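You operate a simulated robot arm through the tools that you are given. There is no shell and no other tool. Be economical: measure what you need, move in short steps, check, and stop when the job is done.

The job below is to be done with a simulated robot arm. You get a single attempt, and the scene is never put back.

Task
Lift the cradled tank's dent under the black well till its gauge reads under 30 micron.
Fine: unit on for the work, off after; head back on its rest; no blister, no other dent worked. Set down upright: orange heating head.

It is judged by the outcome, as a careful person would: the job done as asked, and still so three seconds after it is handed in. It fails if anything else is knocked over, pushed out of place, dropped, spilled or broken.

Robot
A 6-joint arm with a two-finger parallel gripper, fixed in place. Base frame: the origin is at the foot of the arm, x ahead of it, y to its left, z up; the work surface is at about z = 860. Readings come in mm, rad, newtons and seconds.
With the tool pointing down near the work surface it reaches from about 360 to 820 mm from the base axis. Its first joint turns from -2.897 to 2.897 rad. Payload 3.91 kg.
Tool frame: the origin (TCP) lies between the finger pads and is the grasp point; the fingertips stand 30 mm ahead of it; z points along the fingers, y is the line along which they close. The gripper opens to 110 mm. The fingers are 20 mm wide and 10 mm thick; the gripper's body (48 by 112 mm) begins 55 mm behind the TCP.
Orientation is told as [roll, pitch, yaw] about the base's x, y, z axes, in that order, counted from this pose: with the fingers straight down and closing along the base's y, the tool's x points along the base's -x, its y along +y and its z along -z.

Tools
- The arm moves only by the tool move_arm. Its argument "moves" is a list of rows, each a list of 6 numbers: the shift along the tool's x, y, z in mm, then the turn, a rotation vector about the tool's x, y, z in rad. In form: [[dx, dy, dz, wx, wy, wz], ...]. A call has 1 to 8 rows; each row is the pose to reach, as a shift and turn from the pose commanded when the call began, along the tool's axes at that moment. "hand" is the finger opening in mm, from 0 to 110, set as the call begins (left out, the last holds). A row lasts 0.2 s, in which the tool goes at most 50 mm and 0.15 rad; a call with a longer step from one row to the next is refused whole, and so is a gripper value outside its range. Where a pose cannot be reached the arm comes as near as it can. A force on the tool above 40 N (or 10 N above the force at the start of the call, whichever is more), or a blocked arm, ends the call early, and 0.2 s more pass. The fingers move at their own pace (about 45 mm/s each) and stop on an object; they squeeze with about 22 N. The grip force told is the motor's: it shows also when the fingers shut on nothing. Time passes only in rows, and 0.2 s behind the last, so rows that repeat a pose let the fingers close. It gives the time, the measured TCP pose, the force on the tool (base axes), the opening and the grip force at its end, in the units of the frame above (readings bear some noise), with the torque about the TCP (base axes, N m) and any sound that the robot's microphone picked up.
- Cameras (640 x 400 px; columns grow to the right, rows downward): "scene" is fixed at [219.7, -499.9, 1455.1]; the picture's right is [0.82, -0.57, 0.00], its down [-0.33, -0.47, -0.82] and it looks along [0.46, 0.67, -0.58] (base axes); focal length 316 px, centre (320, 200). "wrist" rides on the gripper at [77, 7, -114] in the tool frame; the picture's right is [-0.09, 1.00, 0.00], its down [-0.80, -0.07, -0.59] and it looks along [-0.59, -0.05, 0.80] (tool axes); focal length 270 px, centre (320, 200). There is no depth. A picture from a camera that has moved, and an enlarged one, comes with that camera's place and axes in the base frame and with its lens.
- capture(camera): a new picture of that camera. The clock stands still meanwhile.
- slide_trunk(by): slides the trunk up (or, below 0, down) by that many mm; the arm rides with it, the base frame stays. It gives what a move gives, with no picture.
- enlarge(camera, box): a new picture of the part [left, top, right, bottom] of that camera's present view, enlarged. The clock stands still meanwhile.
- close_job(): hands the job in; it is judged then, once.

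Work in short steps. Places have to be worked out from the pictures, the camera data and where the tool is seen: move nearer, look again, correct. Check each grasp and each placing, and mend what went wrong. You have 120 turns and 76 pictures in all, those below and enlarged ones among them. Open the gripper and draw the arm clear of the work before you hand the job in, unless the task says otherwise; then end with one line.

The tools are called after "Emit:" by a JSON object that holds its "name" and its "arguments". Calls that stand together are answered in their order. move_arm: Moves the arm, as the interface text tells. Its arguments: {"type":"object","properties":{"moves":{"type":"array"},"hand":{"type":"number"}},"required":["moves"]} The other tools are called the same way: slide_trunk (by) slides the trunk up or down; capture (camera) takes a picture; enlarge (camera, box) takes an enlarged picture of a part of a camera's view; close_job () hands the job in.

At the start:

```text
time: 0.0
tcp_pos: [549.1, 148.7, 1162.3]
tool_rot: [0.0, 0.002, -0.001]
force: [0.4, 1.3, 0.3]
ft_torque: [0.0, -0.01, -0.02]
gripper_width: 109.8
grip_force: 0.1
trunk travel left (down, up): [-575.0, 35.0]
```

scene: 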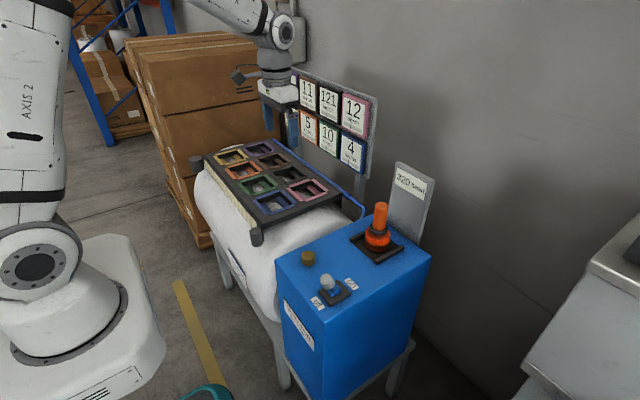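
wrist: 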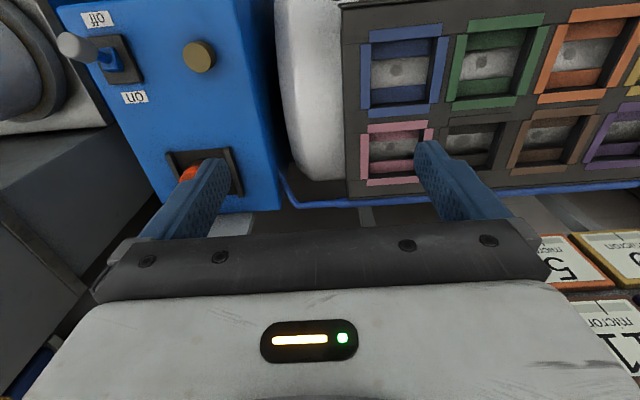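

I'll look closer at the gauges, the wells and the unit first.

Emit:
{"name": "enlarge", "arguments": {"camera": "scene", "box": [280, 60, 440, 260]}}

Emit:
{"name": "enlarge", "arguments": {"camera": "scene", "box": [180, 130, 360, 250]}}

Emit:
{"name": "enlarge", "arguments": {"camera": "scene", "box": [260, 190, 440, 360]}}

Emit:
{"name": "enlarge", "arguments": {"camera": "wrist", "box": [320, 0, 640, 200]}}

```text
2.00 times, centred on (360, 160) of scene
camera zoom: at [219.7, -499.9, 1455.1], right [0.82, -0.57, 0.0], down [-0.33, -0.47, -0.82], along [0.46, 0.67, -0.58], focal length 632 px, centre (240, 280)
```

zoom: 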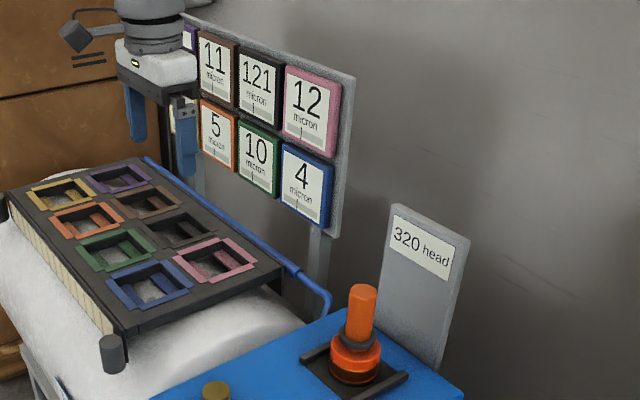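

```text
3.33 times, centred on (270, 190) of scene
camera zoom: at [219.7, -499.9, 1455.1], right [0.82, -0.57, 0.0], down [-0.33, -0.47, -0.82], along [0.46, 0.67, -0.58], focal length 1054 px, centre (487, 233)
```

zoom: 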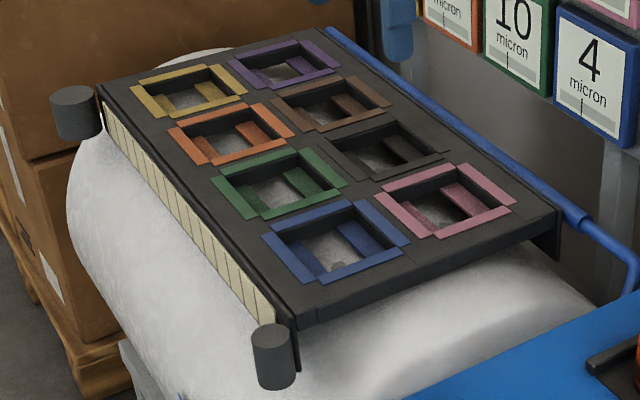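

```text
2.35 times, centred on (350, 275) of scene
camera zoom: at [219.7, -499.9, 1455.1], right [0.82, -0.57, 0.0], down [-0.33, -0.47, -0.82], along [0.46, 0.67, -0.58], focal length 744 px, centre (249, 24)
```

zoom: 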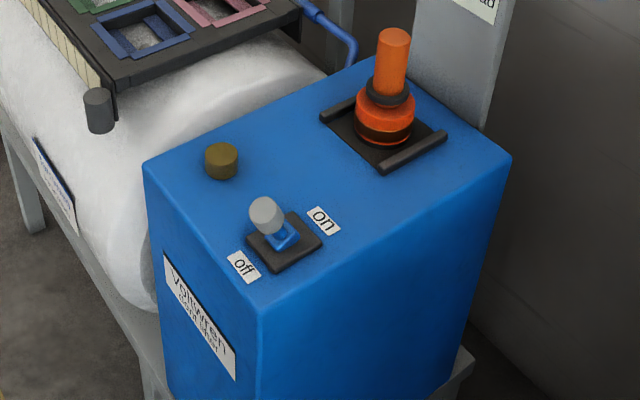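

```text
2.00 times, centred on (480, 100) of wrist
camera zoom: at [474.4, 155.3, 1277.0], right [0.09, 1.0, 0.0], down [0.8, -0.07, 0.59], along [0.59, -0.05, -0.8], focal length 541 px, centre (0, 400)
```

zoom: 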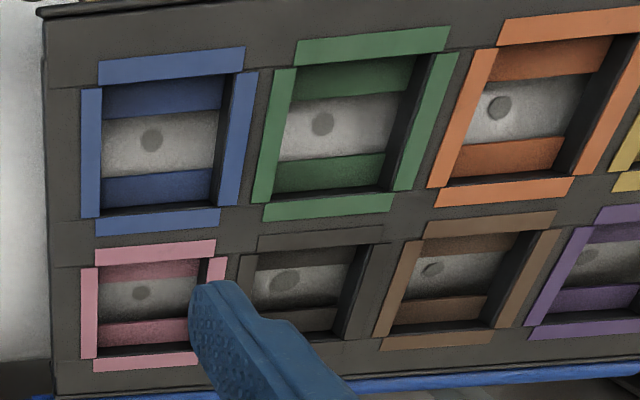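

The black well's gauge reads 121 and the head sits upright on its rest at about (700, -73). The rocker is off. I'll move to view the black well from nearer.

Emit:
{"name": "move_arm", "arguments": {"moves": [[16, 46, 0, 0, 0, 0], [32, 92, 0, 0, 0, 0], [48, 138, 0, 0, 0, 0], [64, 184, 0, 0, 0, 0], [80, 230, 0, 0, 0, 0], [80, 230, 0, 0, 0, 0]]}}

Emit:
{"name": "capture", "arguments": {"camera": "wrist"}}

```text
time: 1.4
tcp_pos: [471.6, 380.1, 1163.0]
tool_rot: [-0.001, 0.002, 0.0]
force: [-0.6, 0.0, -0.3]
ft_torque: [0.02, 0.0, -0.01]
gripper_width: 109.8
grip_force: 0.0
trunk travel left (down, up): [-575.0, 35.0]
```

```text
69 pictures are left
camera wrist: at [395.0, 385.8, 1277.8], right [0.09, 1.0, 0.0], down [0.8, -0.07, 0.59], along [0.59, -0.05, -0.8], focal length 270 px, centre (320, 200)
```

wrist: 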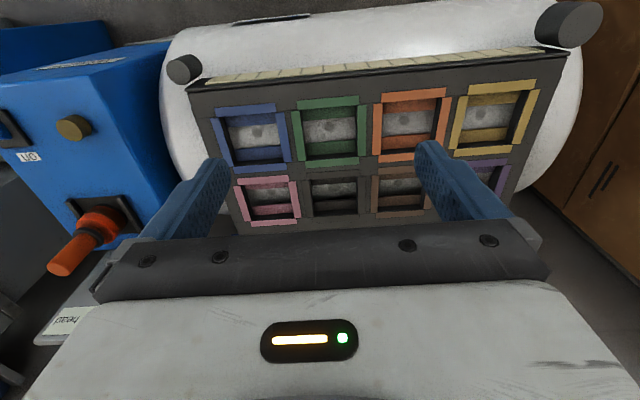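

Black well's rim is around (680, 390, 875). I'll go nearer for a better measure.

Emit:
{"name": "move_arm", "arguments": {"moves": [[-25, 0, 36, 0, 0, 0], [-50, 0, 72, 0, 0, 0], [-75, 0, 108, 0, 0, 0], [-95, 0, 144, 0, 0, 0], [-110, 0, 165, 0, 0, 0], [-110, 0, 165, 0, 0, 0]]}}

Emit:
{"name": "capture", "arguments": {"camera": "wrist"}}

```text
time: 2.8
tcp_pos: [580.4, 378.2, 995.9]
tool_rot: [-0.002, -0.001, 0.001]
force: [-0.4, 0.2, -0.2]
ft_torque: [0.0, -0.02, -0.01]
gripper_width: 109.8
grip_force: 0.1
trunk travel left (down, up): [-575.0, 35.0]
```

```text
68 pictures are left
camera wrist: at [504.9, 383.8, 1111.3], right [0.09, 1.0, 0.0], down [0.8, -0.07, 0.59], along [0.59, -0.05, -0.8], focal length 270 px, centre (320, 200)
```

wrist: 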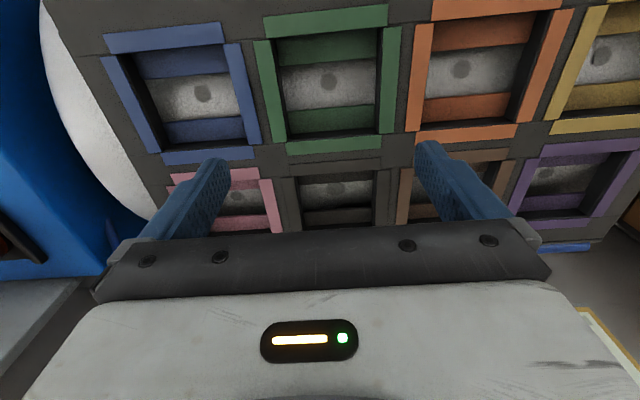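

Emit:
{"name": "enlarge", "arguments": {"camera": "wrist", "box": [230, 120, 440, 250]}}

Emit:
{"name": "enlarge", "arguments": {"camera": "wrist", "box": [230, 0, 440, 150]}}

```text
3.05 times, centred on (335, 185) of wrist
camera zoom: at [504.9, 383.8, 1111.3], right [0.09, 1.0, 0.0], down [0.8, -0.07, 0.59], along [0.59, -0.05, -0.8], focal length 824 px, centre (274, 246)
```

zoom: 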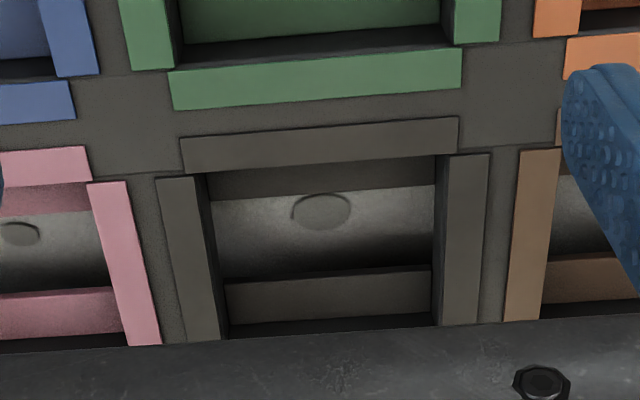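

```text
2.67 times, centred on (335, 75) of wrist
camera zoom: at [504.9, 383.8, 1111.3], right [0.09, 1.0, 0.0], down [0.8, -0.07, 0.59], along [0.59, -0.05, -0.8], focal length 721 px, centre (280, 533)
```

zoom: 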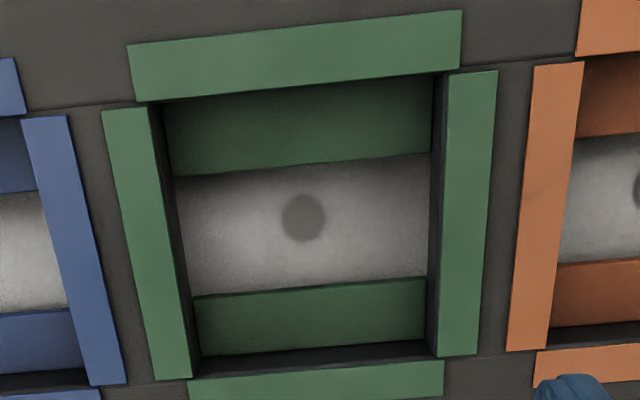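

The black well spans roughly x 647–728, y 345–426, with its dent at about (690, 387, 840). Next I'll look closely at the head and switch.

Emit:
{"name": "move_arm", "arguments": {"moves": [[0, 0, -45, 0, 0, 0], [0, 0, -90, 0, 0, 0], [6, -48, -90, 0, 0, 0], [12, -96, -90, 0, 0, 0], [18, -144, -90, 0, 0, 0], [24, -192, -90, 0, 0, 0], [30, -240, -90, 0, 0, 0], [36, -288, -90, 0, 0, 0]]}}

Emit:
{"name": "move_arm", "arguments": {"moves": [[6, -48, 0, 0, 0, 0], [12, -96, 0, 0, 0, 0], [24, -130, 0, 0, 0, 0], [24, -130, 0, 0, 0, 0]]}}

Emit:
{"name": "capture", "arguments": {"camera": "wrist"}}

```text
time: 4.6
tcp_pos: [545.5, 91.6, 1088.6]
tool_rot: [0.0, -0.001, 0.001]
force: [0.2, 1.0, 0.2]
ft_torque: [0.02, -0.01, 0.01]
gripper_width: 109.8
grip_force: 0.0
trunk travel left (down, up): [-575.0, 35.0]
```

```text
time: 5.6
tcp_pos: [519.9, -39.3, 1088.1]
tool_rot: [0.0, 0.0, 0.0]
force: [0.0, 0.7, 0.0]
ft_torque: [0.01, 0.02, 0.0]
gripper_width: 110.2
grip_force: 0.1
trunk travel left (down, up): [-575.0, 35.0]
```

```text
65 pictures are left
camera wrist: at [443.5, -33.3, 1201.8], right [0.09, 1.0, 0.0], down [0.8, -0.07, 0.59], along [0.59, -0.05, -0.8], focal length 270 px, centre (320, 200)
```

wrist: 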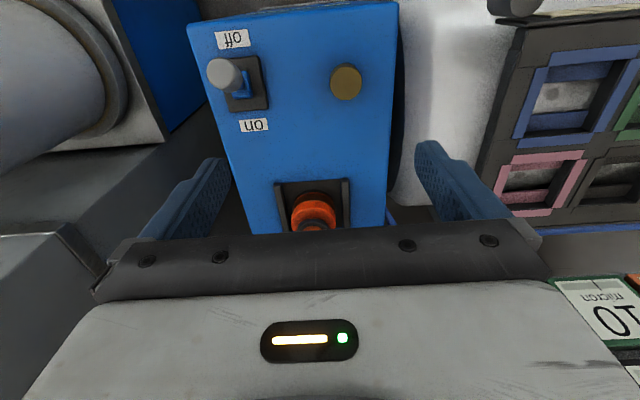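

Unit top is about z 850, the lever cap near (492, -128, 912) leaning to off. I'll zoom on both in the scene view.

Emit:
{"name": "enlarge", "arguments": {"camera": "scene", "box": [340, 190, 420, 270]}}

Emit:
{"name": "enlarge", "arguments": {"camera": "scene", "box": [290, 235, 370, 315]}}

Emit:
{"name": "enlarge", "arguments": {"camera": "wrist", "box": [190, 0, 400, 235]}}

Emit:
{"name": "enlarge", "arguments": {"camera": "scene", "box": [280, 60, 440, 210]}}

```text
5.00 times, centred on (380, 230) of scene
camera zoom: at [219.7, -499.9, 1455.1], right [0.82, -0.57, 0.0], down [-0.33, -0.47, -0.82], along [0.46, 0.67, -0.58], focal length 1581 px, centre (20, 50)
```

zoom: 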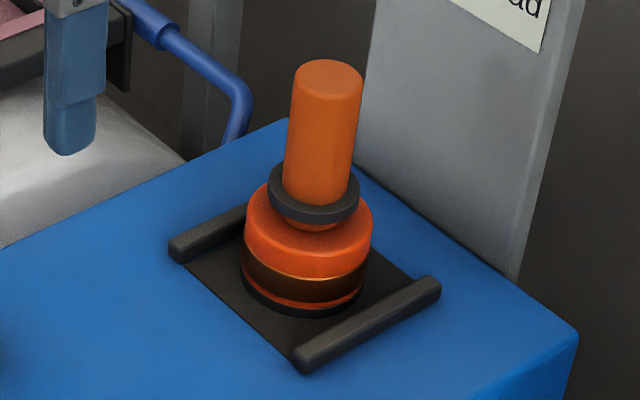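

```text
5.00 times, centred on (330, 275) of scene
camera zoom: at [219.7, -499.9, 1455.1], right [0.82, -0.57, 0.0], down [-0.33, -0.47, -0.82], along [0.46, 0.67, -0.58], focal length 1581 px, centre (270, -175)
```

zoom: 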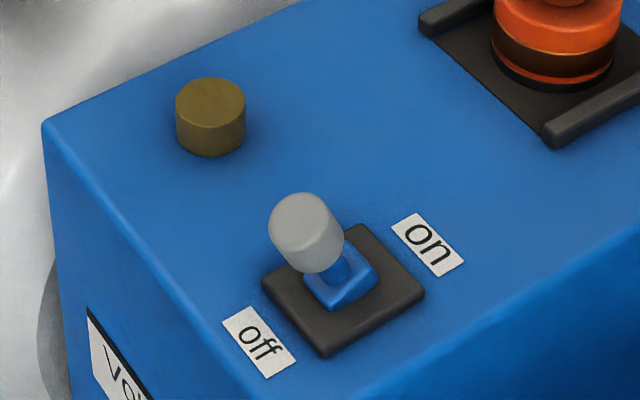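

```text
1.70 times, centred on (295, 118) of wrist
camera zoom: at [443.5, -33.3, 1201.8], right [0.09, 1.0, 0.0], down [0.8, -0.07, 0.59], along [0.59, -0.05, -0.8], focal length 460 px, centre (363, 340)
```

zoom: 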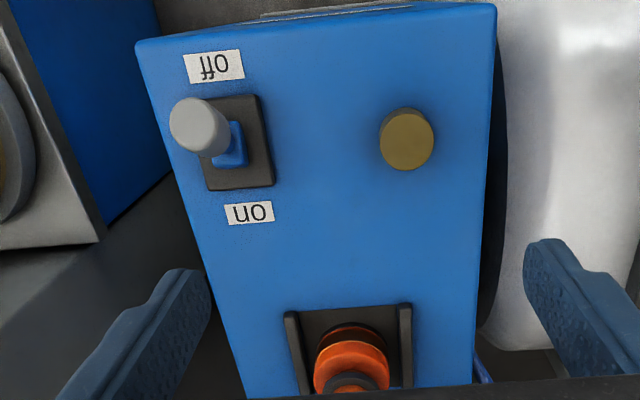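

```text
2.67 times, centred on (360, 135) of scene
camera zoom: at [219.7, -499.9, 1455.1], right [0.82, -0.57, 0.0], down [-0.33, -0.47, -0.82], along [0.46, 0.67, -0.58], focal length 843 px, centre (213, 373)
```

zoom: 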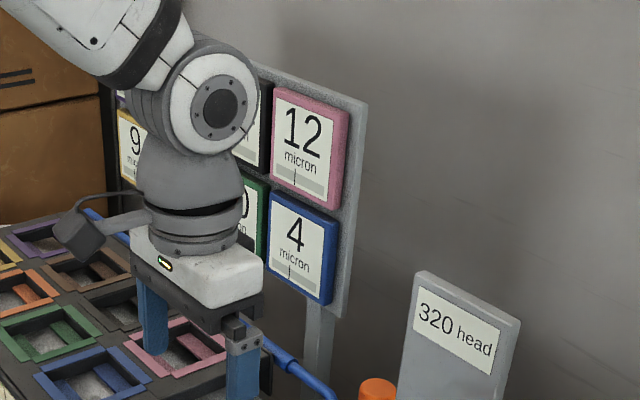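

Lever leans toward off (−x). I'll close the fingers and descend on its −x side.

Emit:
{"name": "move_arm", "arguments": {"hand": 0, "moves": [[25, -29, 0, 0, 0, 0], [50, -58, 0, 0, 0, 0], [75, -87, 0, 0, 0, 0], [75, -87, 45, 0, 0, 0], [75, -87, 90, 0, 0, 0], [75, -87, 125, 0, 0, 0], [75, -87, 163, 0, 0, 0], [75, -87, 163, 0, 0, 0]]}}

Emit:
{"name": "enlarge", "arguments": {"camera": "scene", "box": [240, 180, 400, 340]}}

```text
time: 7.4
tcp_pos: [444.8, -126.1, 923.5]
tool_rot: [0.0, 0.0, 0.0]
force: [0.2, -0.8, -0.2]
ft_torque: [0.02, 0.01, -0.02]
gripper_width: 0.2
grip_force: 22.0
trunk travel left (down, up): [-575.0, 35.0]
```

```text
2.50 times, centred on (320, 260) of scene
camera zoom: at [219.7, -499.9, 1455.1], right [0.82, -0.57, 0.0], down [-0.33, -0.47, -0.82], along [0.46, 0.67, -0.58], focal length 790 px, centre (320, 50)
```

zoom: 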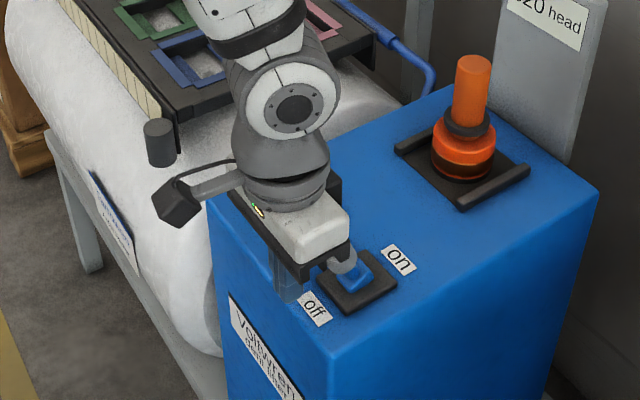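

Fingers are on the off side of the lever; pushing toward on.

Emit:
{"name": "move_arm", "arguments": {"moves": [[-12, 0, 0, 0, 0, 0], [-24, 0, 0, 0, 0, 0], [-36, 0, 0, 0, 0, 0], [-48, 0, 0, 0, 0, 0], [-60, 0, 0, 0, 0, 0], [-70, 0, 0, 0, 0, 0], [-70, 0, 0, 0, 0, 0]]}}

Emit:
{"name": "enlarge", "arguments": {"camera": "scene", "box": [260, 150, 440, 320]}}

```text
time: 9.0
tcp_pos: [509.6, -125.9, 922.9]
tool_rot: [0.003, 0.007, -0.001]
force: [-32.4, 2.0, -3.4]
ft_torque: [0.02, 0.74, -0.02]
gripper_width: 0.0
grip_force: 22.0
trunk travel left (down, up): [-575.0, 35.0]
```

```text
2.35 times, centred on (350, 235) of scene
camera zoom: at [219.7, -499.9, 1455.1], right [0.82, -0.57, 0.0], down [-0.33, -0.47, -0.82], along [0.46, 0.67, -0.58], focal length 744 px, centre (249, 118)
```

zoom: 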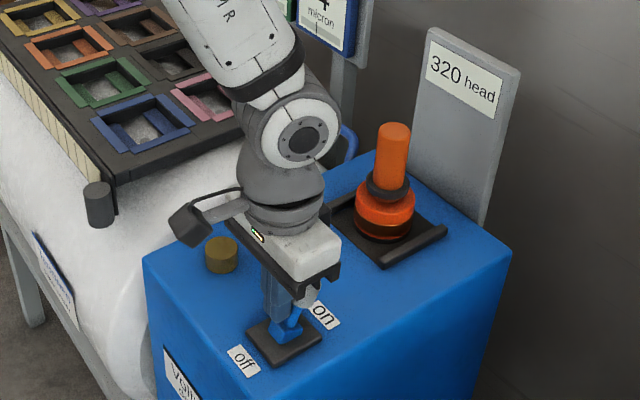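

The lever has reached the on stop. I'll back off and rise to check.

Emit:
{"name": "move_arm", "arguments": {"moves": [[25, 0, 0, 0, 0, 0], [40, 0, -10, 0, 0, 0], [40, 0, -60, 0, 0, 0], [40, 0, -110, 0, 0, 0], [40, 0, -150, 0, 0, 0], [40, 0, -150, 0, 0, 0]]}}

Emit:
{"name": "enlarge", "arguments": {"camera": "scene", "box": [260, 150, 440, 320]}}

```text
time: 10.4
tcp_pos: [473.7, -126.5, 1074.0]
tool_rot: [-0.001, -0.001, -0.001]
force: [-0.1, 0.4, -0.4]
ft_torque: [0.01, -0.01, -0.01]
gripper_width: 0.0
grip_force: 22.0
trunk travel left (down, up): [-575.0, 35.0]
```

```text
2.35 times, centred on (350, 235) of scene
camera zoom: at [219.7, -499.9, 1455.1], right [0.82, -0.57, 0.0], down [-0.33, -0.47, -0.82], along [0.46, 0.67, -0.58], focal length 744 px, centre (249, 118)
```

zoom: 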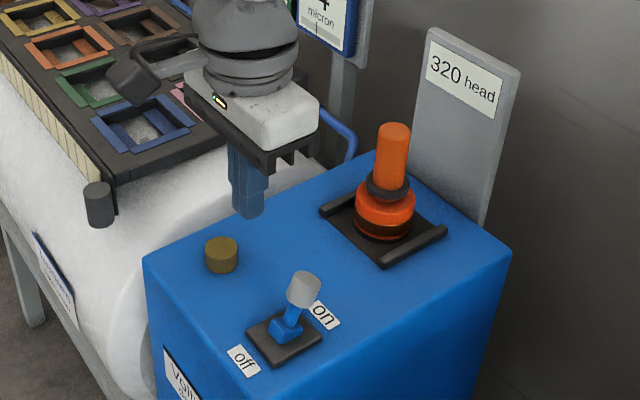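

The unit is on. Now I move with open fingers to above and short of the head to confirm its position.

Emit:
{"name": "move_arm", "arguments": {"hand": 110, "moves": [[-35, 14, 0, 0, 0, 0], [-70, 28, 0, 0, 0, 0], [-105, 42, 0, 0, 0, 0], [-130, 55, 0, 0, 0, 0], [-130, 55, 0, 0, 0, 0]]}}

Emit:
{"name": "capture", "arguments": {"camera": "wrist"}}

Emit:
{"name": "capture", "arguments": {"camera": "scene"}}

```text
time: 11.6
tcp_pos: [605.3, -72.2, 1074.6]
tool_rot: [0.0, 0.0, 0.0]
force: [-0.5, 0.0, 0.2]
ft_torque: [-0.01, -0.02, -0.02]
gripper_width: 104.5
grip_force: 0.2
trunk travel left (down, up): [-575.0, 35.0]
```

```text
57 pictures are left
camera wrist: at [529.1, -66.1, 1189.0], right [0.09, 1.0, 0.0], down [0.8, -0.07, 0.59], along [0.59, -0.05, -0.8], focal length 270 px, centre (320, 200)
```

wrist: 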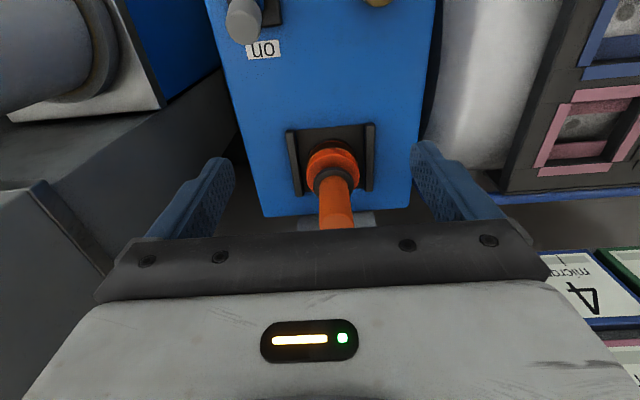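

```text
56 pictures are left
```

scene: 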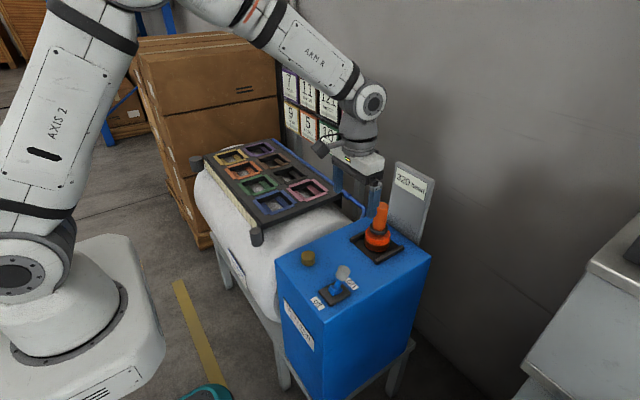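

Head axis is about (698, -66). Moving above it and then down to grip the handle.

Emit:
{"name": "move_arm", "arguments": {"moves": [[-31, 2, 0, 0, 0, 0], [-62, 4, 0, 0, 0, 0], [-92, 6, 0, 0, 0, 0], [-92, 6, 0, 0, 0, 0], [-92, 6, 30, 0, 0, 0], [-92, 6, 60, 0, 0, 0], [-92, 6, 60, 0, 0, 0]]}}

Emit:
{"name": "capture", "arguments": {"camera": "wrist"}}

Emit:
{"name": "enlarge", "arguments": {"camera": "scene", "box": [320, 120, 440, 270]}}

```text
time: 13.2
tcp_pos: [697.1, -66.0, 1015.6]
tool_rot: [0.001, 0.0, 0.0]
force: [0.4, -0.1, 0.2]
ft_torque: [0.03, -0.03, 0.02]
gripper_width: 110.0
grip_force: 0.0
trunk travel left (down, up): [-575.0, 35.0]
```

```text
55 pictures are left
camera wrist: at [621.6, -59.5, 1130.2], right [0.09, 1.0, 0.0], down [0.8, -0.07, 0.59], along [0.59, -0.05, -0.8], focal length 270 px, centre (320, 200)
```

wrist: 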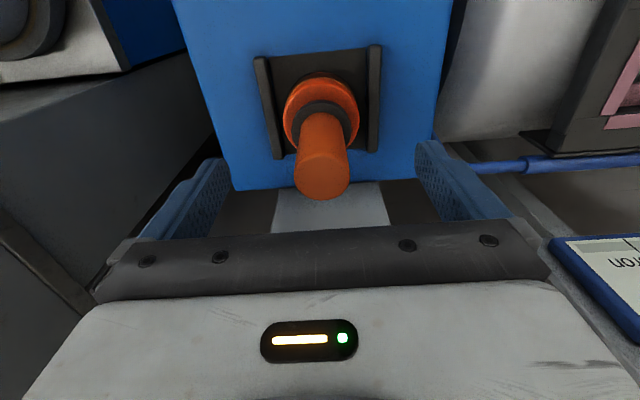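

```text
2.67 times, centred on (380, 195) of scene
camera zoom: at [219.7, -499.9, 1455.1], right [0.82, -0.57, 0.0], down [-0.33, -0.47, -0.82], along [0.46, 0.67, -0.58], focal length 843 px, centre (160, 213)
```

zoom: 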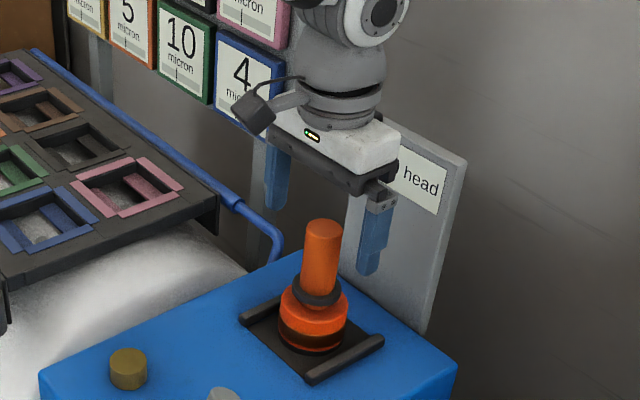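

Fingers straddle the handle in line (y −66); handle x ≈ 701. Going down 50 mm and closing.

Emit:
{"name": "move_arm", "arguments": {"moves": [[-4, 0, 25, 0, 0, 0], [-4, 0, 50, 0, 0, 0], [-4, 0, 50, 0, 0, 0]]}}

Emit:
{"name": "move_arm", "arguments": {"hand": 0, "moves": [[0, 0, 0, 0, 0, 0], [0, 0, 0, 0, 0, 0], [0, 0, 0, 0, 0, 0], [0, 0, 0, 0, 0, 0], [0, 0, 0, 0, 0, 0], [0, 0, 0, 0, 0, 0]]}}

Emit:
{"name": "enlarge", "arguments": {"camera": "scene", "box": [320, 120, 440, 270]}}

```text
time: 14.0
tcp_pos: [702.1, -64.3, 965.0]
tool_rot: [0.001, 0.0, -0.001]
force: [-0.6, -0.2, 0.6]
ft_torque: [-0.03, 0.0, 0.05]
gripper_width: 110.1
grip_force: 0.1
trunk travel left (down, up): [-575.0, 35.0]
```

```text
time: 15.4
tcp_pos: [701.7, -63.3, 965.5]
tool_rot: [0.0, -0.002, 0.001]
force: [0.4, -2.6, 1.4]
ft_torque: [-0.22, 0.04, -0.01]
gripper_width: 33.7
grip_force: 22.8
trunk travel left (down, up): [-575.0, 35.0]
```

```text
2.67 times, centred on (380, 195) of scene
camera zoom: at [219.7, -499.9, 1455.1], right [0.82, -0.57, 0.0], down [-0.33, -0.47, -0.82], along [0.46, 0.67, -0.58], focal length 843 px, centre (160, 213)
```

zoom: 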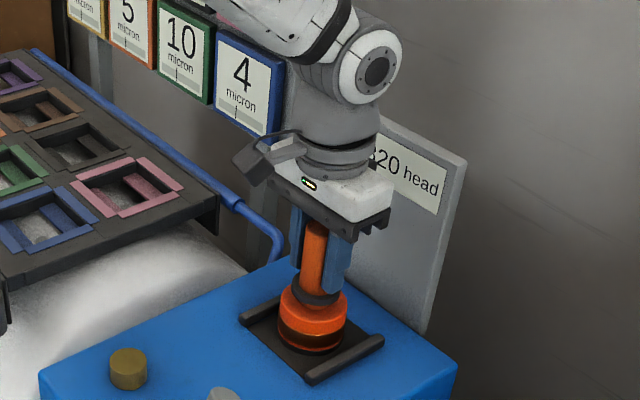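

Gripped at 33.7 mm. Lifting gently.

Emit:
{"name": "move_arm", "arguments": {"moves": [[0, 0, -10, 0, 0, 0], [0, 0, -20, 0, 0, 0], [0, 0, -50, 0, 0, 0], [0, 0, -90, 0, 0, 0], [0, 0, -110, 0, 0, 0], [0, 0, -110, 0, 0, 0]]}}

Emit:
{"name": "capture", "arguments": {"camera": "scene"}}

Emit:
{"name": "capture", "arguments": {"camera": "wrist"}}

```text
time: 16.8
tcp_pos: [702.5, -65.4, 1074.9]
tool_rot: [0.0, 0.002, 0.0]
force: [-0.6, -0.4, -7.5]
ft_torque: [0.02, 0.02, -0.02]
gripper_width: 33.9
grip_force: 22.2
trunk travel left (down, up): [-575.0, 35.0]
```

```text
52 pictures are left
```

scene: 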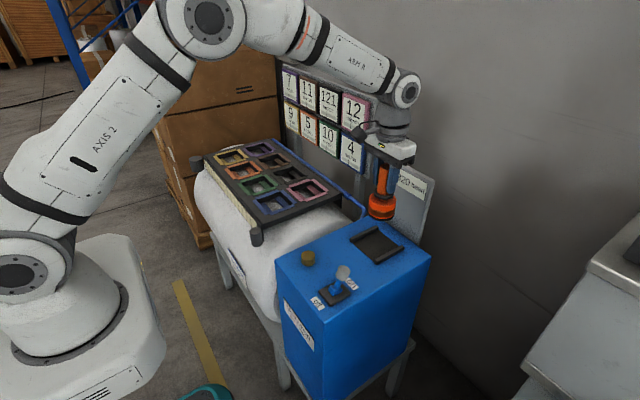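

```text
51 pictures are left
camera wrist: at [626.5, -59.0, 1190.1], right [0.09, 1.0, 0.0], down [0.8, -0.07, 0.59], along [0.59, -0.05, -0.8], focal length 270 px, centre (320, 200)
```

wrist: 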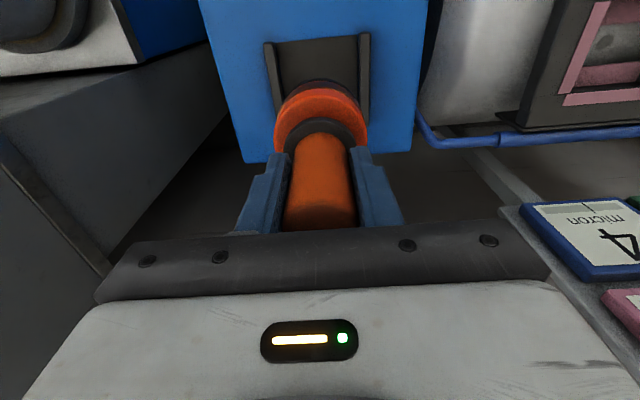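

Head held straight, weight 7.5 N. Carrying it in +y toward the black well at this height.

Emit:
{"name": "move_arm", "arguments": {"moves": [[2, 40, 0, 0, 0, 0], [4, 85, 0, 0, 0, 0], [6, 130, 0, 0, 0, 0], [8, 175, 0, 0, 0, 0], [10, 220, 0, 0, 0, 0], [12, 265, 0, 0, 0, 0], [13, 310, 0, 0, 0, 0], [14, 340, 0, 0, 0, 0]]}}

Emit:
{"name": "move_arm", "arguments": {"moves": [[0, 40, 0, 0, 0, 0], [0, 80, 0, 0, 0, 0], [0, 112, 0, 0, 0, 0], [0, 112, 0, 0, 0, 0], [0, 112, 30, 0, 0, 0], [0, 112, 30, 0, 0, 0]]}}

Emit:
{"name": "capture", "arguments": {"camera": "scene"}}

Emit:
{"name": "capture", "arguments": {"camera": "wrist"}}

```text
time: 18.6
tcp_pos: [688.5, 275.8, 1072.9]
tool_rot: [-0.002, 0.003, -0.001]
force: [-0.5, -1.0, -7.1]
ft_torque: [-0.05, 0.04, -0.02]
gripper_width: 33.8
grip_force: 21.2
trunk travel left (down, up): [-575.0, 35.0]
```

```text
time: 20.0
tcp_pos: [689.4, 386.9, 1044.1]
tool_rot: [0.0, 0.001, 0.0]
force: [0.2, -1.1, -6.7]
ft_torque: [-0.05, 0.02, -0.02]
gripper_width: 33.7
grip_force: 21.7
trunk travel left (down, up): [-575.0, 35.0]
```

```text
50 pictures are left
```

scene: 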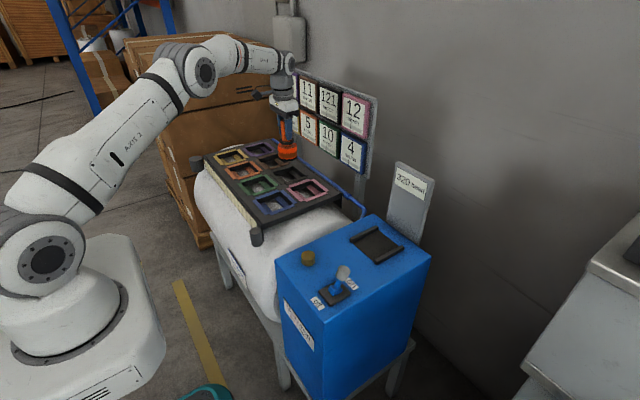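

```text
49 pictures are left
camera wrist: at [613.4, 393.2, 1159.1], right [0.09, 1.0, 0.0], down [0.8, -0.07, 0.59], along [0.59, -0.05, -0.8], focal length 270 px, centre (320, 200)
```

wrist: 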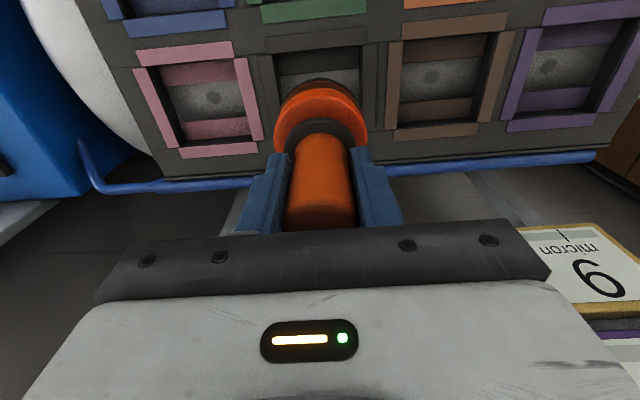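

Head is over the black well and its gauge (121) stays visible to the scene camera. Descending to just above the rim.

Emit:
{"name": "move_arm", "arguments": {"moves": [[-1, 1, 20, 0, 0, 0], [-1, 1, 40, 0, 0, 0], [-1, 1, 48, 0, 0, 0], [-1, 1, 48, 0, 0, 0]]}}

Emit:
{"name": "enlarge", "arguments": {"camera": "scene", "box": [230, 60, 390, 220]}}

Emit:
{"name": "enlarge", "arguments": {"camera": "wrist", "box": [200, 0, 440, 240]}}

```text
time: 21.0
tcp_pos: [689.4, 389.3, 994.2]
tool_rot: [-0.001, 0.001, -0.001]
force: [-0.9, 0.5, -6.2]
ft_torque: [0.03, 0.04, -0.01]
gripper_width: 33.8
grip_force: 22.1
trunk travel left (down, up): [-575.0, 35.0]
```

```text
2.50 times, centred on (310, 140) of scene
camera zoom: at [219.7, -499.9, 1455.1], right [0.82, -0.57, 0.0], down [-0.33, -0.47, -0.82], along [0.46, 0.67, -0.58], focal length 790 px, centre (345, 350)
```

zoom: 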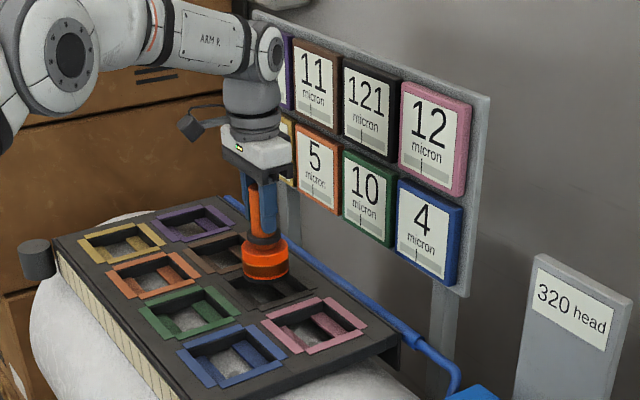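

```text
1.67 times, centred on (320, 120) of wrist
camera zoom: at [613.7, 395.2, 1109.0], right [0.09, 1.0, 0.0], down [0.8, -0.07, 0.59], along [0.59, -0.05, -0.8], focal length 450 px, centre (320, 333)
```

zoom: 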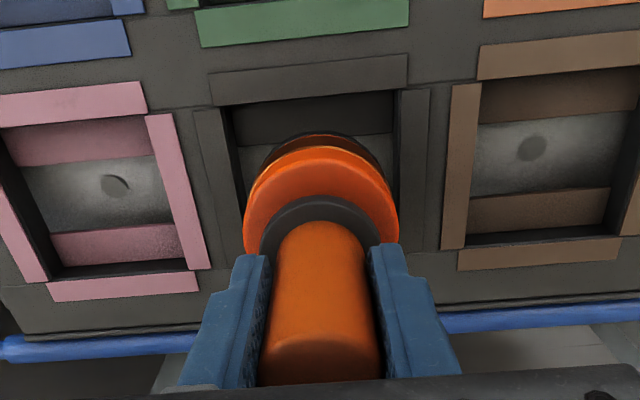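

Centred in y and x. Lowering slowly 20 mm, watching force.

Emit:
{"name": "move_arm", "arguments": {"moves": [[0, 0, 5, 0, 0, 0], [0, 0, 10, 0, 0, 0], [0, 0, 15, 0, 0, 0], [0, 0, 20, 0, 0, 0], [0, 0, 20, 0, 0, 0]]}}

Emit:
{"name": "enlarge", "arguments": {"camera": "scene", "box": [230, 60, 390, 220]}}

```text
time: 22.2
tcp_pos: [689.2, 388.4, 975.6]
tool_rot: [0.001, 0.002, 0.001]
force: [-0.8, 0.2, -6.5]
ft_torque: [0.03, 0.02, 0.02]
gripper_width: 33.8
grip_force: 22.0
trunk travel left (down, up): [-575.0, 35.0]
```

```text
2.50 times, centred on (310, 140) of scene
camera zoom: at [219.7, -499.9, 1455.1], right [0.82, -0.57, 0.0], down [-0.33, -0.47, -0.82], along [0.46, 0.67, -0.58], focal length 790 px, centre (345, 350)
```

zoom: 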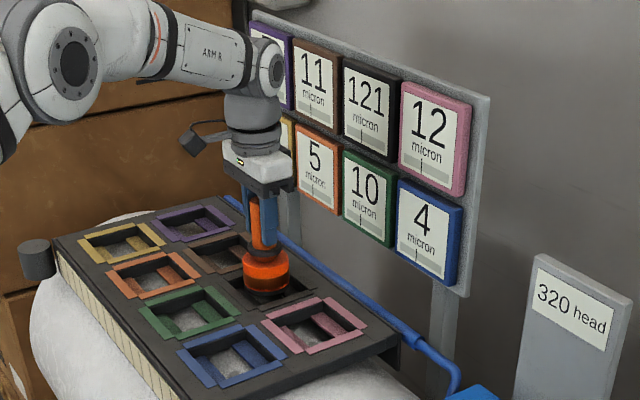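

Still free. Lowering further in 3 mm steps until contact shows.

Emit:
{"name": "move_arm", "arguments": {"moves": [[0, 0, 3, 0, 0, 0], [0, 0, 6, 0, 0, 0], [0, 0, 9, 0, 0, 0], [0, 0, 12, 0, 0, 0]]}}

Emit:
{"name": "enlarge", "arguments": {"camera": "scene", "box": [230, 60, 390, 220]}}

```text
time: 23.2
tcp_pos: [689.2, 389.6, 964.0]
tool_rot: [0.001, 0.002, 0.0]
force: [-0.6, 0.2, -7.8]
ft_torque: [0.06, 0.01, 0.01]
gripper_width: 33.8
grip_force: 22.4
trunk travel left (down, up): [-575.0, 35.0]
```

```text
2.50 times, centred on (310, 140) of scene
camera zoom: at [219.7, -499.9, 1455.1], right [0.82, -0.57, 0.0], down [-0.33, -0.47, -0.82], along [0.46, 0.67, -0.58], focal length 790 px, centre (345, 350)
```

zoom: 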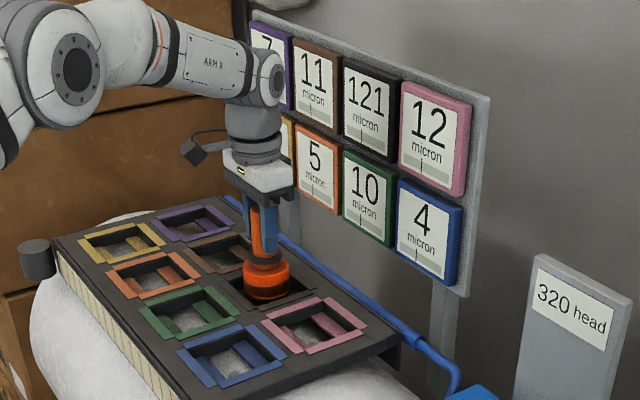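

Nothing touched yet; gauge unchanged. Continuing down.

Emit:
{"name": "move_arm", "arguments": {"moves": [[0, 0, 2, 0, 0, 0], [0, 0, 4, 0, 0, 0], [0, 0, 6, 0, 0, 0], [0, 0, 8, 0, 0, 0]]}}

Emit:
{"name": "enlarge", "arguments": {"camera": "scene", "box": [230, 60, 390, 220]}}

```text
time: 24.2
tcp_pos: [688.7, 387.9, 958.4]
tool_rot: [0.001, -0.003, 0.0]
force: [-0.6, -0.8, 8.7]
ft_torque: [-0.36, 0.43, -0.01]
gripper_width: 33.7
grip_force: 22.4
trunk travel left (down, up): [-575.0, 35.0]
```

```text
2.50 times, centred on (310, 140) of scene
camera zoom: at [219.7, -499.9, 1455.1], right [0.82, -0.57, 0.0], down [-0.33, -0.47, -0.82], along [0.46, 0.67, -0.58], focal length 790 px, centre (345, 350)
```

zoom: 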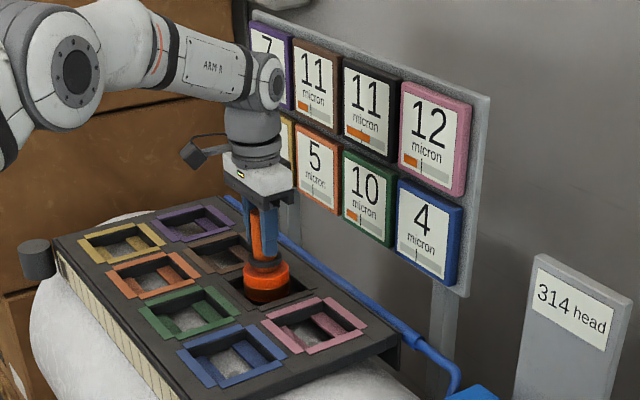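

Contact dropped the gauge from 121 to 11, and heat bars are rising. Lifting off at once.

Emit:
{"name": "move_arm", "arguments": {"moves": [[0, 0, -30, 0, 0, 0], [0, 0, -75, 0, 0, 0], [0, 0, -110, 0, 0, 0]]}}

Emit:
{"name": "enlarge", "arguments": {"camera": "scene", "box": [230, 60, 390, 220]}}

```text
time: 25.0
tcp_pos: [687.3, 389.4, 1064.4]
tool_rot: [-0.001, 0.003, 0.0]
force: [-0.6, 0.9, -7.2]
ft_torque: [0.04, 0.02, 0.01]
gripper_width: 33.7
grip_force: 22.3
trunk travel left (down, up): [-575.0, 35.0]
```

```text
2.50 times, centred on (310, 140) of scene
camera zoom: at [219.7, -499.9, 1455.1], right [0.82, -0.57, 0.0], down [-0.33, -0.47, -0.82], along [0.46, 0.67, -0.58], focal length 790 px, centre (345, 350)
```

zoom: 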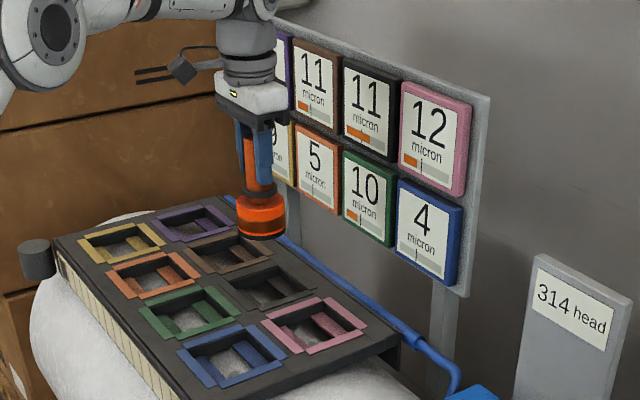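

Off the tank. Zooming on the gauges to check the bars.

Emit:
{"name": "enlarge", "arguments": {"camera": "scene", "box": [300, 70, 350, 130]}}

Emit:
{"name": "enlarge", "arguments": {"camera": "scene", "box": [270, 140, 320, 190]}}

```text
6.67 times, centred on (325, 100) of scene
camera zoom: at [219.7, -499.9, 1455.1], right [0.82, -0.57, 0.0], down [-0.33, -0.47, -0.82], along [0.46, 0.67, -0.58], focal length 2108 px, centre (287, 867)
```

zoom: 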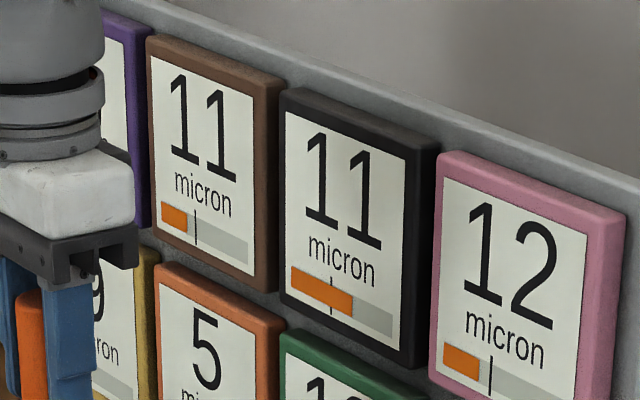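

```text
8.00 times, centred on (295, 165) of scene
camera zoom: at [219.7, -499.9, 1455.1], right [0.82, -0.57, 0.0], down [-0.33, -0.47, -0.82], along [0.46, 0.67, -0.58], focal length 2530 px, centre (520, 480)
```

zoom: 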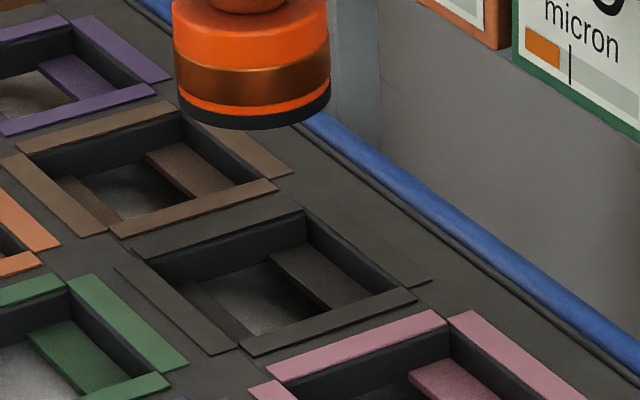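

Dent is at 11 micron and the neighbours stayed below their ticks. Carrying the head back toward its rest.

Emit:
{"name": "move_arm", "arguments": {"moves": [[0, -40, -10, 0, 0, 0], [-2, -85, -10, 0, 0, 0], [-4, -130, -10, 0, 0, 0], [-6, -175, -10, 0, 0, 0], [-8, -220, -10, 0, 0, 0], [-10, -265, -10, 0, 0, 0], [-12, -310, -10, 0, 0, 0], [-13, -340, -10, 0, 0, 0]]}}

Emit:
{"name": "move_arm", "arguments": {"moves": [[0, -40, 0, 0, 0, 0], [0, -80, 0, 0, 0, 0], [0, -112, 0, 0, 0, 0], [0, -112, 0, 0, 0, 0], [0, -112, 0, 0, 0, 0]]}}

Emit:
{"name": "capture", "arguments": {"camera": "wrist"}}

```text
time: 26.8
tcp_pos: [703.7, 47.7, 1075.6]
tool_rot: [0.001, -0.002, 0.001]
force: [-0.1, 0.2, -6.9]
ft_torque: [-0.02, 0.01, 0.0]
gripper_width: 33.6
grip_force: 22.0
trunk travel left (down, up): [-575.0, 35.0]
```

```text
time: 28.0
tcp_pos: [702.3, -64.9, 1074.9]
tool_rot: [0.0, 0.004, -0.001]
force: [0.0, 0.2, -7.4]
ft_torque: [-0.02, 0.0, 0.01]
gripper_width: 33.8
grip_force: 22.0
trunk travel left (down, up): [-575.0, 35.0]
```

```text
40 pictures are left
camera wrist: at [626.5, -57.7, 1189.8], right [0.09, 1.0, 0.0], down [0.8, -0.07, 0.59], along [0.59, -0.05, -0.8], focal length 270 px, centre (320, 200)
```

wrist: 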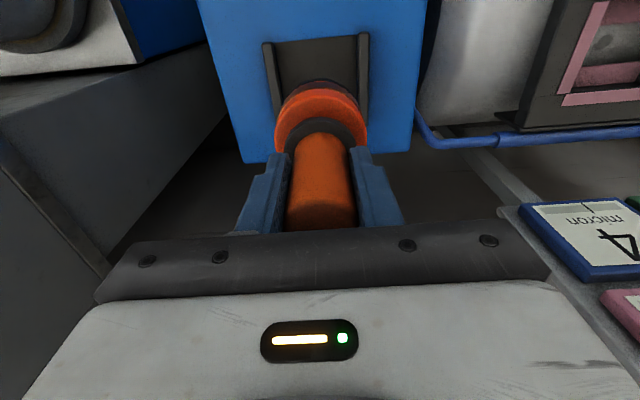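

Identical to the view at pick-up. Lowering to near the rest, then gently to contact.

Emit:
{"name": "move_arm", "arguments": {"moves": [[0, 0, 40, 0, 0, 0], [0, 0, 75, 0, 0, 0], [0, 0, 92, 0, 0, 0], [0, 0, 98, 0, 0, 0], [0, 0, 98, 0, 0, 0]]}}

Emit:
{"name": "enlarge", "arguments": {"camera": "scene", "box": [320, 150, 440, 270]}}

```text
time: 29.2
tcp_pos: [701.7, -62.7, 977.9]
tool_rot: [0.0, 0.0, 0.0]
force: [-0.3, -0.8, -7.6]
ft_torque: [-0.08, 0.02, 0.01]
gripper_width: 34.2
grip_force: 21.5
trunk travel left (down, up): [-575.0, 35.0]
```

```text
3.33 times, centred on (380, 210) of scene
camera zoom: at [219.7, -499.9, 1455.1], right [0.82, -0.57, 0.0], down [-0.33, -0.47, -0.82], along [0.46, 0.67, -0.58], focal length 1054 px, centre (120, 167)
```

zoom: 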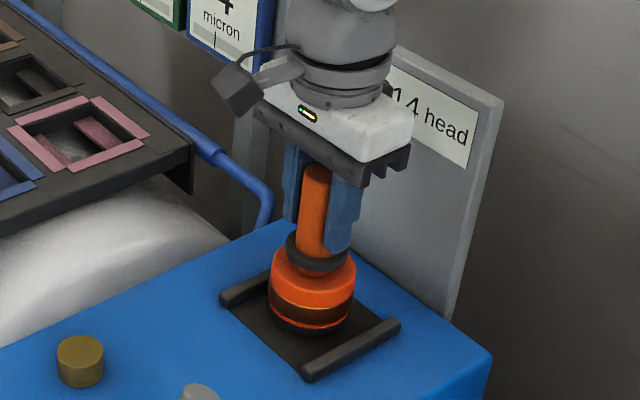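

Lined up between the rails, about 12 mm high. Lowering gently to contact.

Emit:
{"name": "move_arm", "arguments": {"moves": [[0, -1, 4, 0, 0, 0], [0, -1, 8, 0, 0, 0], [0, -1, 10, 0, 0, 0], [0, -1, 11.5, 0, 0, 0]]}}

```text
time: 30.2
tcp_pos: [700.7, -64.2, 968.1]
tool_rot: [0.001, 0.001, -0.001]
force: [-0.1, 1.9, 1.0]
ft_torque: [0.21, 0.18, 0.0]
gripper_width: 33.8
grip_force: 22.1
trunk travel left (down, up): [-575.0, 35.0]
```

The rest carries the head now (force ≈ 0). Opening the fingers.

Emit:
{"name": "move_arm", "arguments": {"hand": 110, "moves": [[0, 0, 0, 0, 0, 0], [0, 0, 0, 0, 0, 0], [0, 0, 0, 0, 0, 0], [0, 0, 0, 0, 0, 0], [0, 0, 0, 0, 0, 0]]}}

Emit:
{"name": "enlarge", "arguments": {"camera": "scene", "box": [320, 150, 440, 270]}}

```text
time: 31.4
tcp_pos: [701.1, -66.2, 967.7]
tool_rot: [0.0, 0.0, 0.0]
force: [0.2, -0.2, -0.4]
ft_torque: [0.02, 0.01, -0.02]
gripper_width: 110.2
grip_force: 0.1
trunk travel left (down, up): [-575.0, 35.0]
```

```text
3.33 times, centred on (380, 210) of scene
camera zoom: at [219.7, -499.9, 1455.1], right [0.82, -0.57, 0.0], down [-0.33, -0.47, -0.82], along [0.46, 0.67, -0.58], focal length 1054 px, centre (120, 167)
```

zoom: 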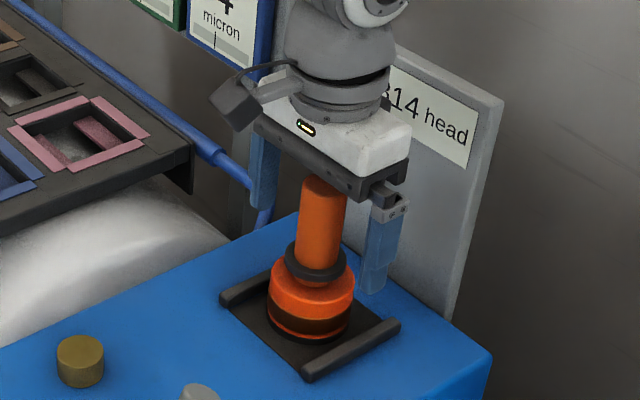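

Head stands upright on its rest. Rising, then moving to the +x side of the lever with closed fingers.

Emit:
{"name": "move_arm", "arguments": {"moves": [[0, 0, -40, 0, 0, 0], [0, 0, -80, 0, 0, 0], [0, 0, -115, 0, 0, 0], [0, 0, -115, 0, 0, 0]]}}

Emit:
{"name": "move_arm", "arguments": {"hand": 0, "moves": [[35, -20, 0, 0, 0, 0], [70, -40, 0, 0, 0, 0], [105, -60, 0, 0, 0, 0], [112, -60, 0, 0, 0, 0], [112, -60, 0, 0, 0, 0], [112, -60, 0, 0, 0, 0], [112, -60, 0, 0, 0, 0]]}}

Emit:
{"name": "capture", "arguments": {"camera": "wrist"}}

Emit:
{"name": "capture", "arguments": {"camera": "scene"}}

```text
time: 32.4
tcp_pos: [702.9, -64.6, 1080.9]
tool_rot: [-0.001, 0.0, 0.001]
force: [0.1, -0.1, 0.7]
ft_torque: [0.02, -0.01, 0.03]
gripper_width: 109.9
grip_force: 0.0
trunk travel left (down, up): [-575.0, 35.0]
```

```text
time: 34.0
tcp_pos: [588.9, -126.6, 1081.8]
tool_rot: [0.0, 0.001, 0.0]
force: [0.1, -0.1, 0.2]
ft_torque: [-0.01, 0.01, 0.02]
gripper_width: 0.0
grip_force: 21.9
trunk travel left (down, up): [-575.0, 35.0]
```

```text
37 pictures are left
camera wrist: at [512.9, -119.7, 1196.4], right [0.09, 1.0, 0.0], down [0.8, -0.07, 0.59], along [0.59, -0.05, -0.8], focal length 270 px, centre (320, 200)
```

wrist: 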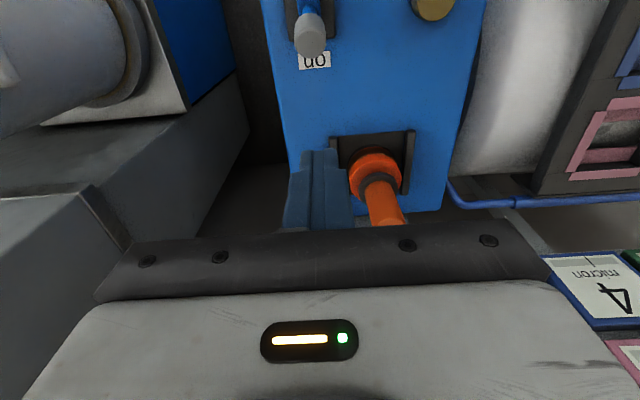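

```text
36 pictures are left
```

scene: 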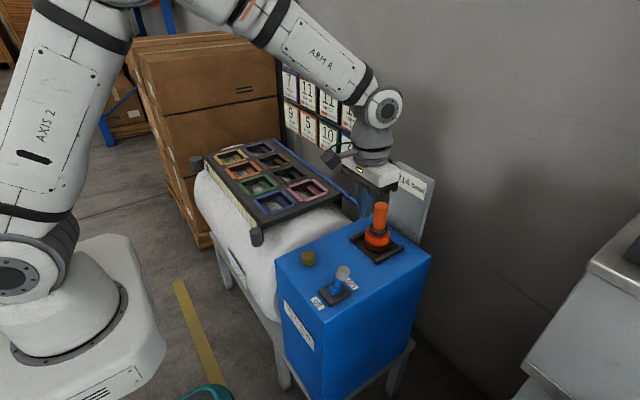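

Lever cap now at about (537, −130). Descending on its +x side.

Emit:
{"name": "move_arm", "arguments": {"moves": [[0, -2, 45, 0, 0, 0], [0, -2, 90, 0, 0, 0], [0, -2, 130, 0, 0, 0], [0, -2, 158, 0, 0, 0], [0, -2, 158, 0, 0, 0]]}}

Emit:
{"name": "move_arm", "arguments": {"moves": [[12, 0, 0, 0, 0, 0], [24, 0, 0, 0, 0, 0], [36, 0, 0, 0, 0, 0], [48, 0, 0, 0, 0, 0], [60, 0, 0, 0, 0, 0], [68, 0, 0, 0, 0, 0], [68, 0, 0, 0, 0, 0]]}}

Emit:
{"name": "enlarge", "arguments": {"camera": "scene", "box": [260, 150, 440, 320]}}

```text
time: 35.2
tcp_pos: [589.1, -127.7, 922.7]
tool_rot: [0.0, -0.001, -0.002]
force: [-0.3, 0.2, -0.5]
ft_torque: [-0.02, 0.02, 0.02]
gripper_width: 0.1
grip_force: 22.2
trunk travel left (down, up): [-575.0, 35.0]
```

```text
time: 36.1
tcp_pos: [555.4, -129.0, 929.5]
tool_rot: [-0.005, -0.02, 0.002]
force: [5.3, 3.0, 8.7]
ft_torque: [-0.06, 0.11, -0.01]
gripper_width: 0.0
grip_force: 21.5
trunk travel left (down, up): [-575.0, 35.0]
stopped in row 4: the force on the tool passed its limit at 48 N (the readings are from after the stop); the commanded pose is now the measured one
```

```text
2.35 times, centred on (350, 235) of scene
camera zoom: at [219.7, -499.9, 1455.1], right [0.82, -0.57, 0.0], down [-0.33, -0.47, -0.82], along [0.46, 0.67, -0.58], focal length 744 px, centre (249, 118)
```

zoom: 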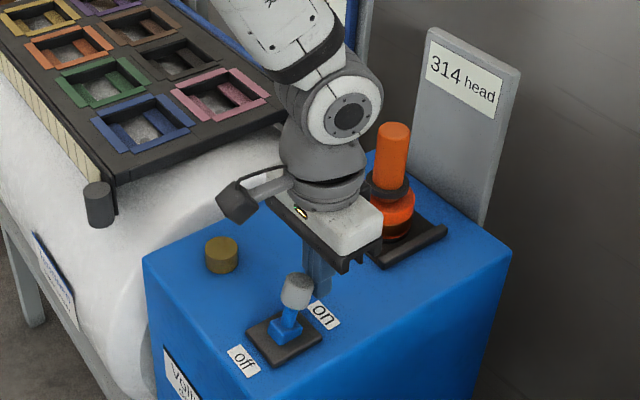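

The fingertip rode on the cap's top edge (upward reaction). Backing off, going lower, and pushing again.

Emit:
{"name": "move_arm", "arguments": {"moves": [[-15, 0, 0, 0, 0, 0], [-32, 0, 0, 0, 0, 0], [-32, 0, 12, 0, 0, 0], [-32, 0, 23, 0, 0, 0], [-32, 0, 23, 0, 0, 0]]}}

Emit:
{"name": "enlarge", "arguments": {"camera": "scene", "box": [260, 150, 440, 320]}}

```text
time: 37.3
tcp_pos: [588.6, -129.4, 906.3]
tool_rot: [-0.004, -0.017, -0.001]
force: [0.3, -0.8, -0.6]
ft_torque: [-0.01, 0.01, 0.05]
gripper_width: 0.0
grip_force: 21.7
trunk travel left (down, up): [-575.0, 35.0]
```

```text
2.35 times, centred on (350, 235) of scene
camera zoom: at [219.7, -499.9, 1455.1], right [0.82, -0.57, 0.0], down [-0.33, -0.47, -0.82], along [0.46, 0.67, -0.58], focal length 744 px, centre (249, 118)
```

zoom: 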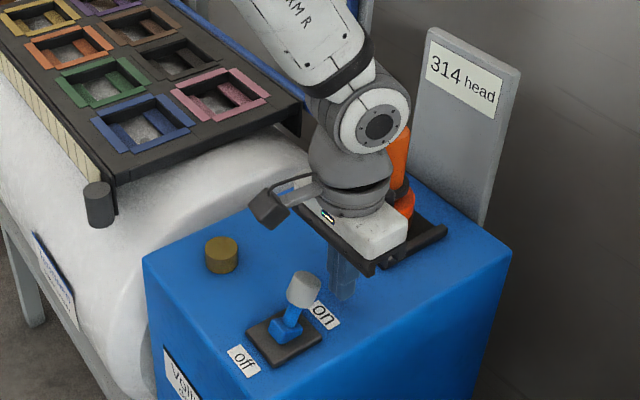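

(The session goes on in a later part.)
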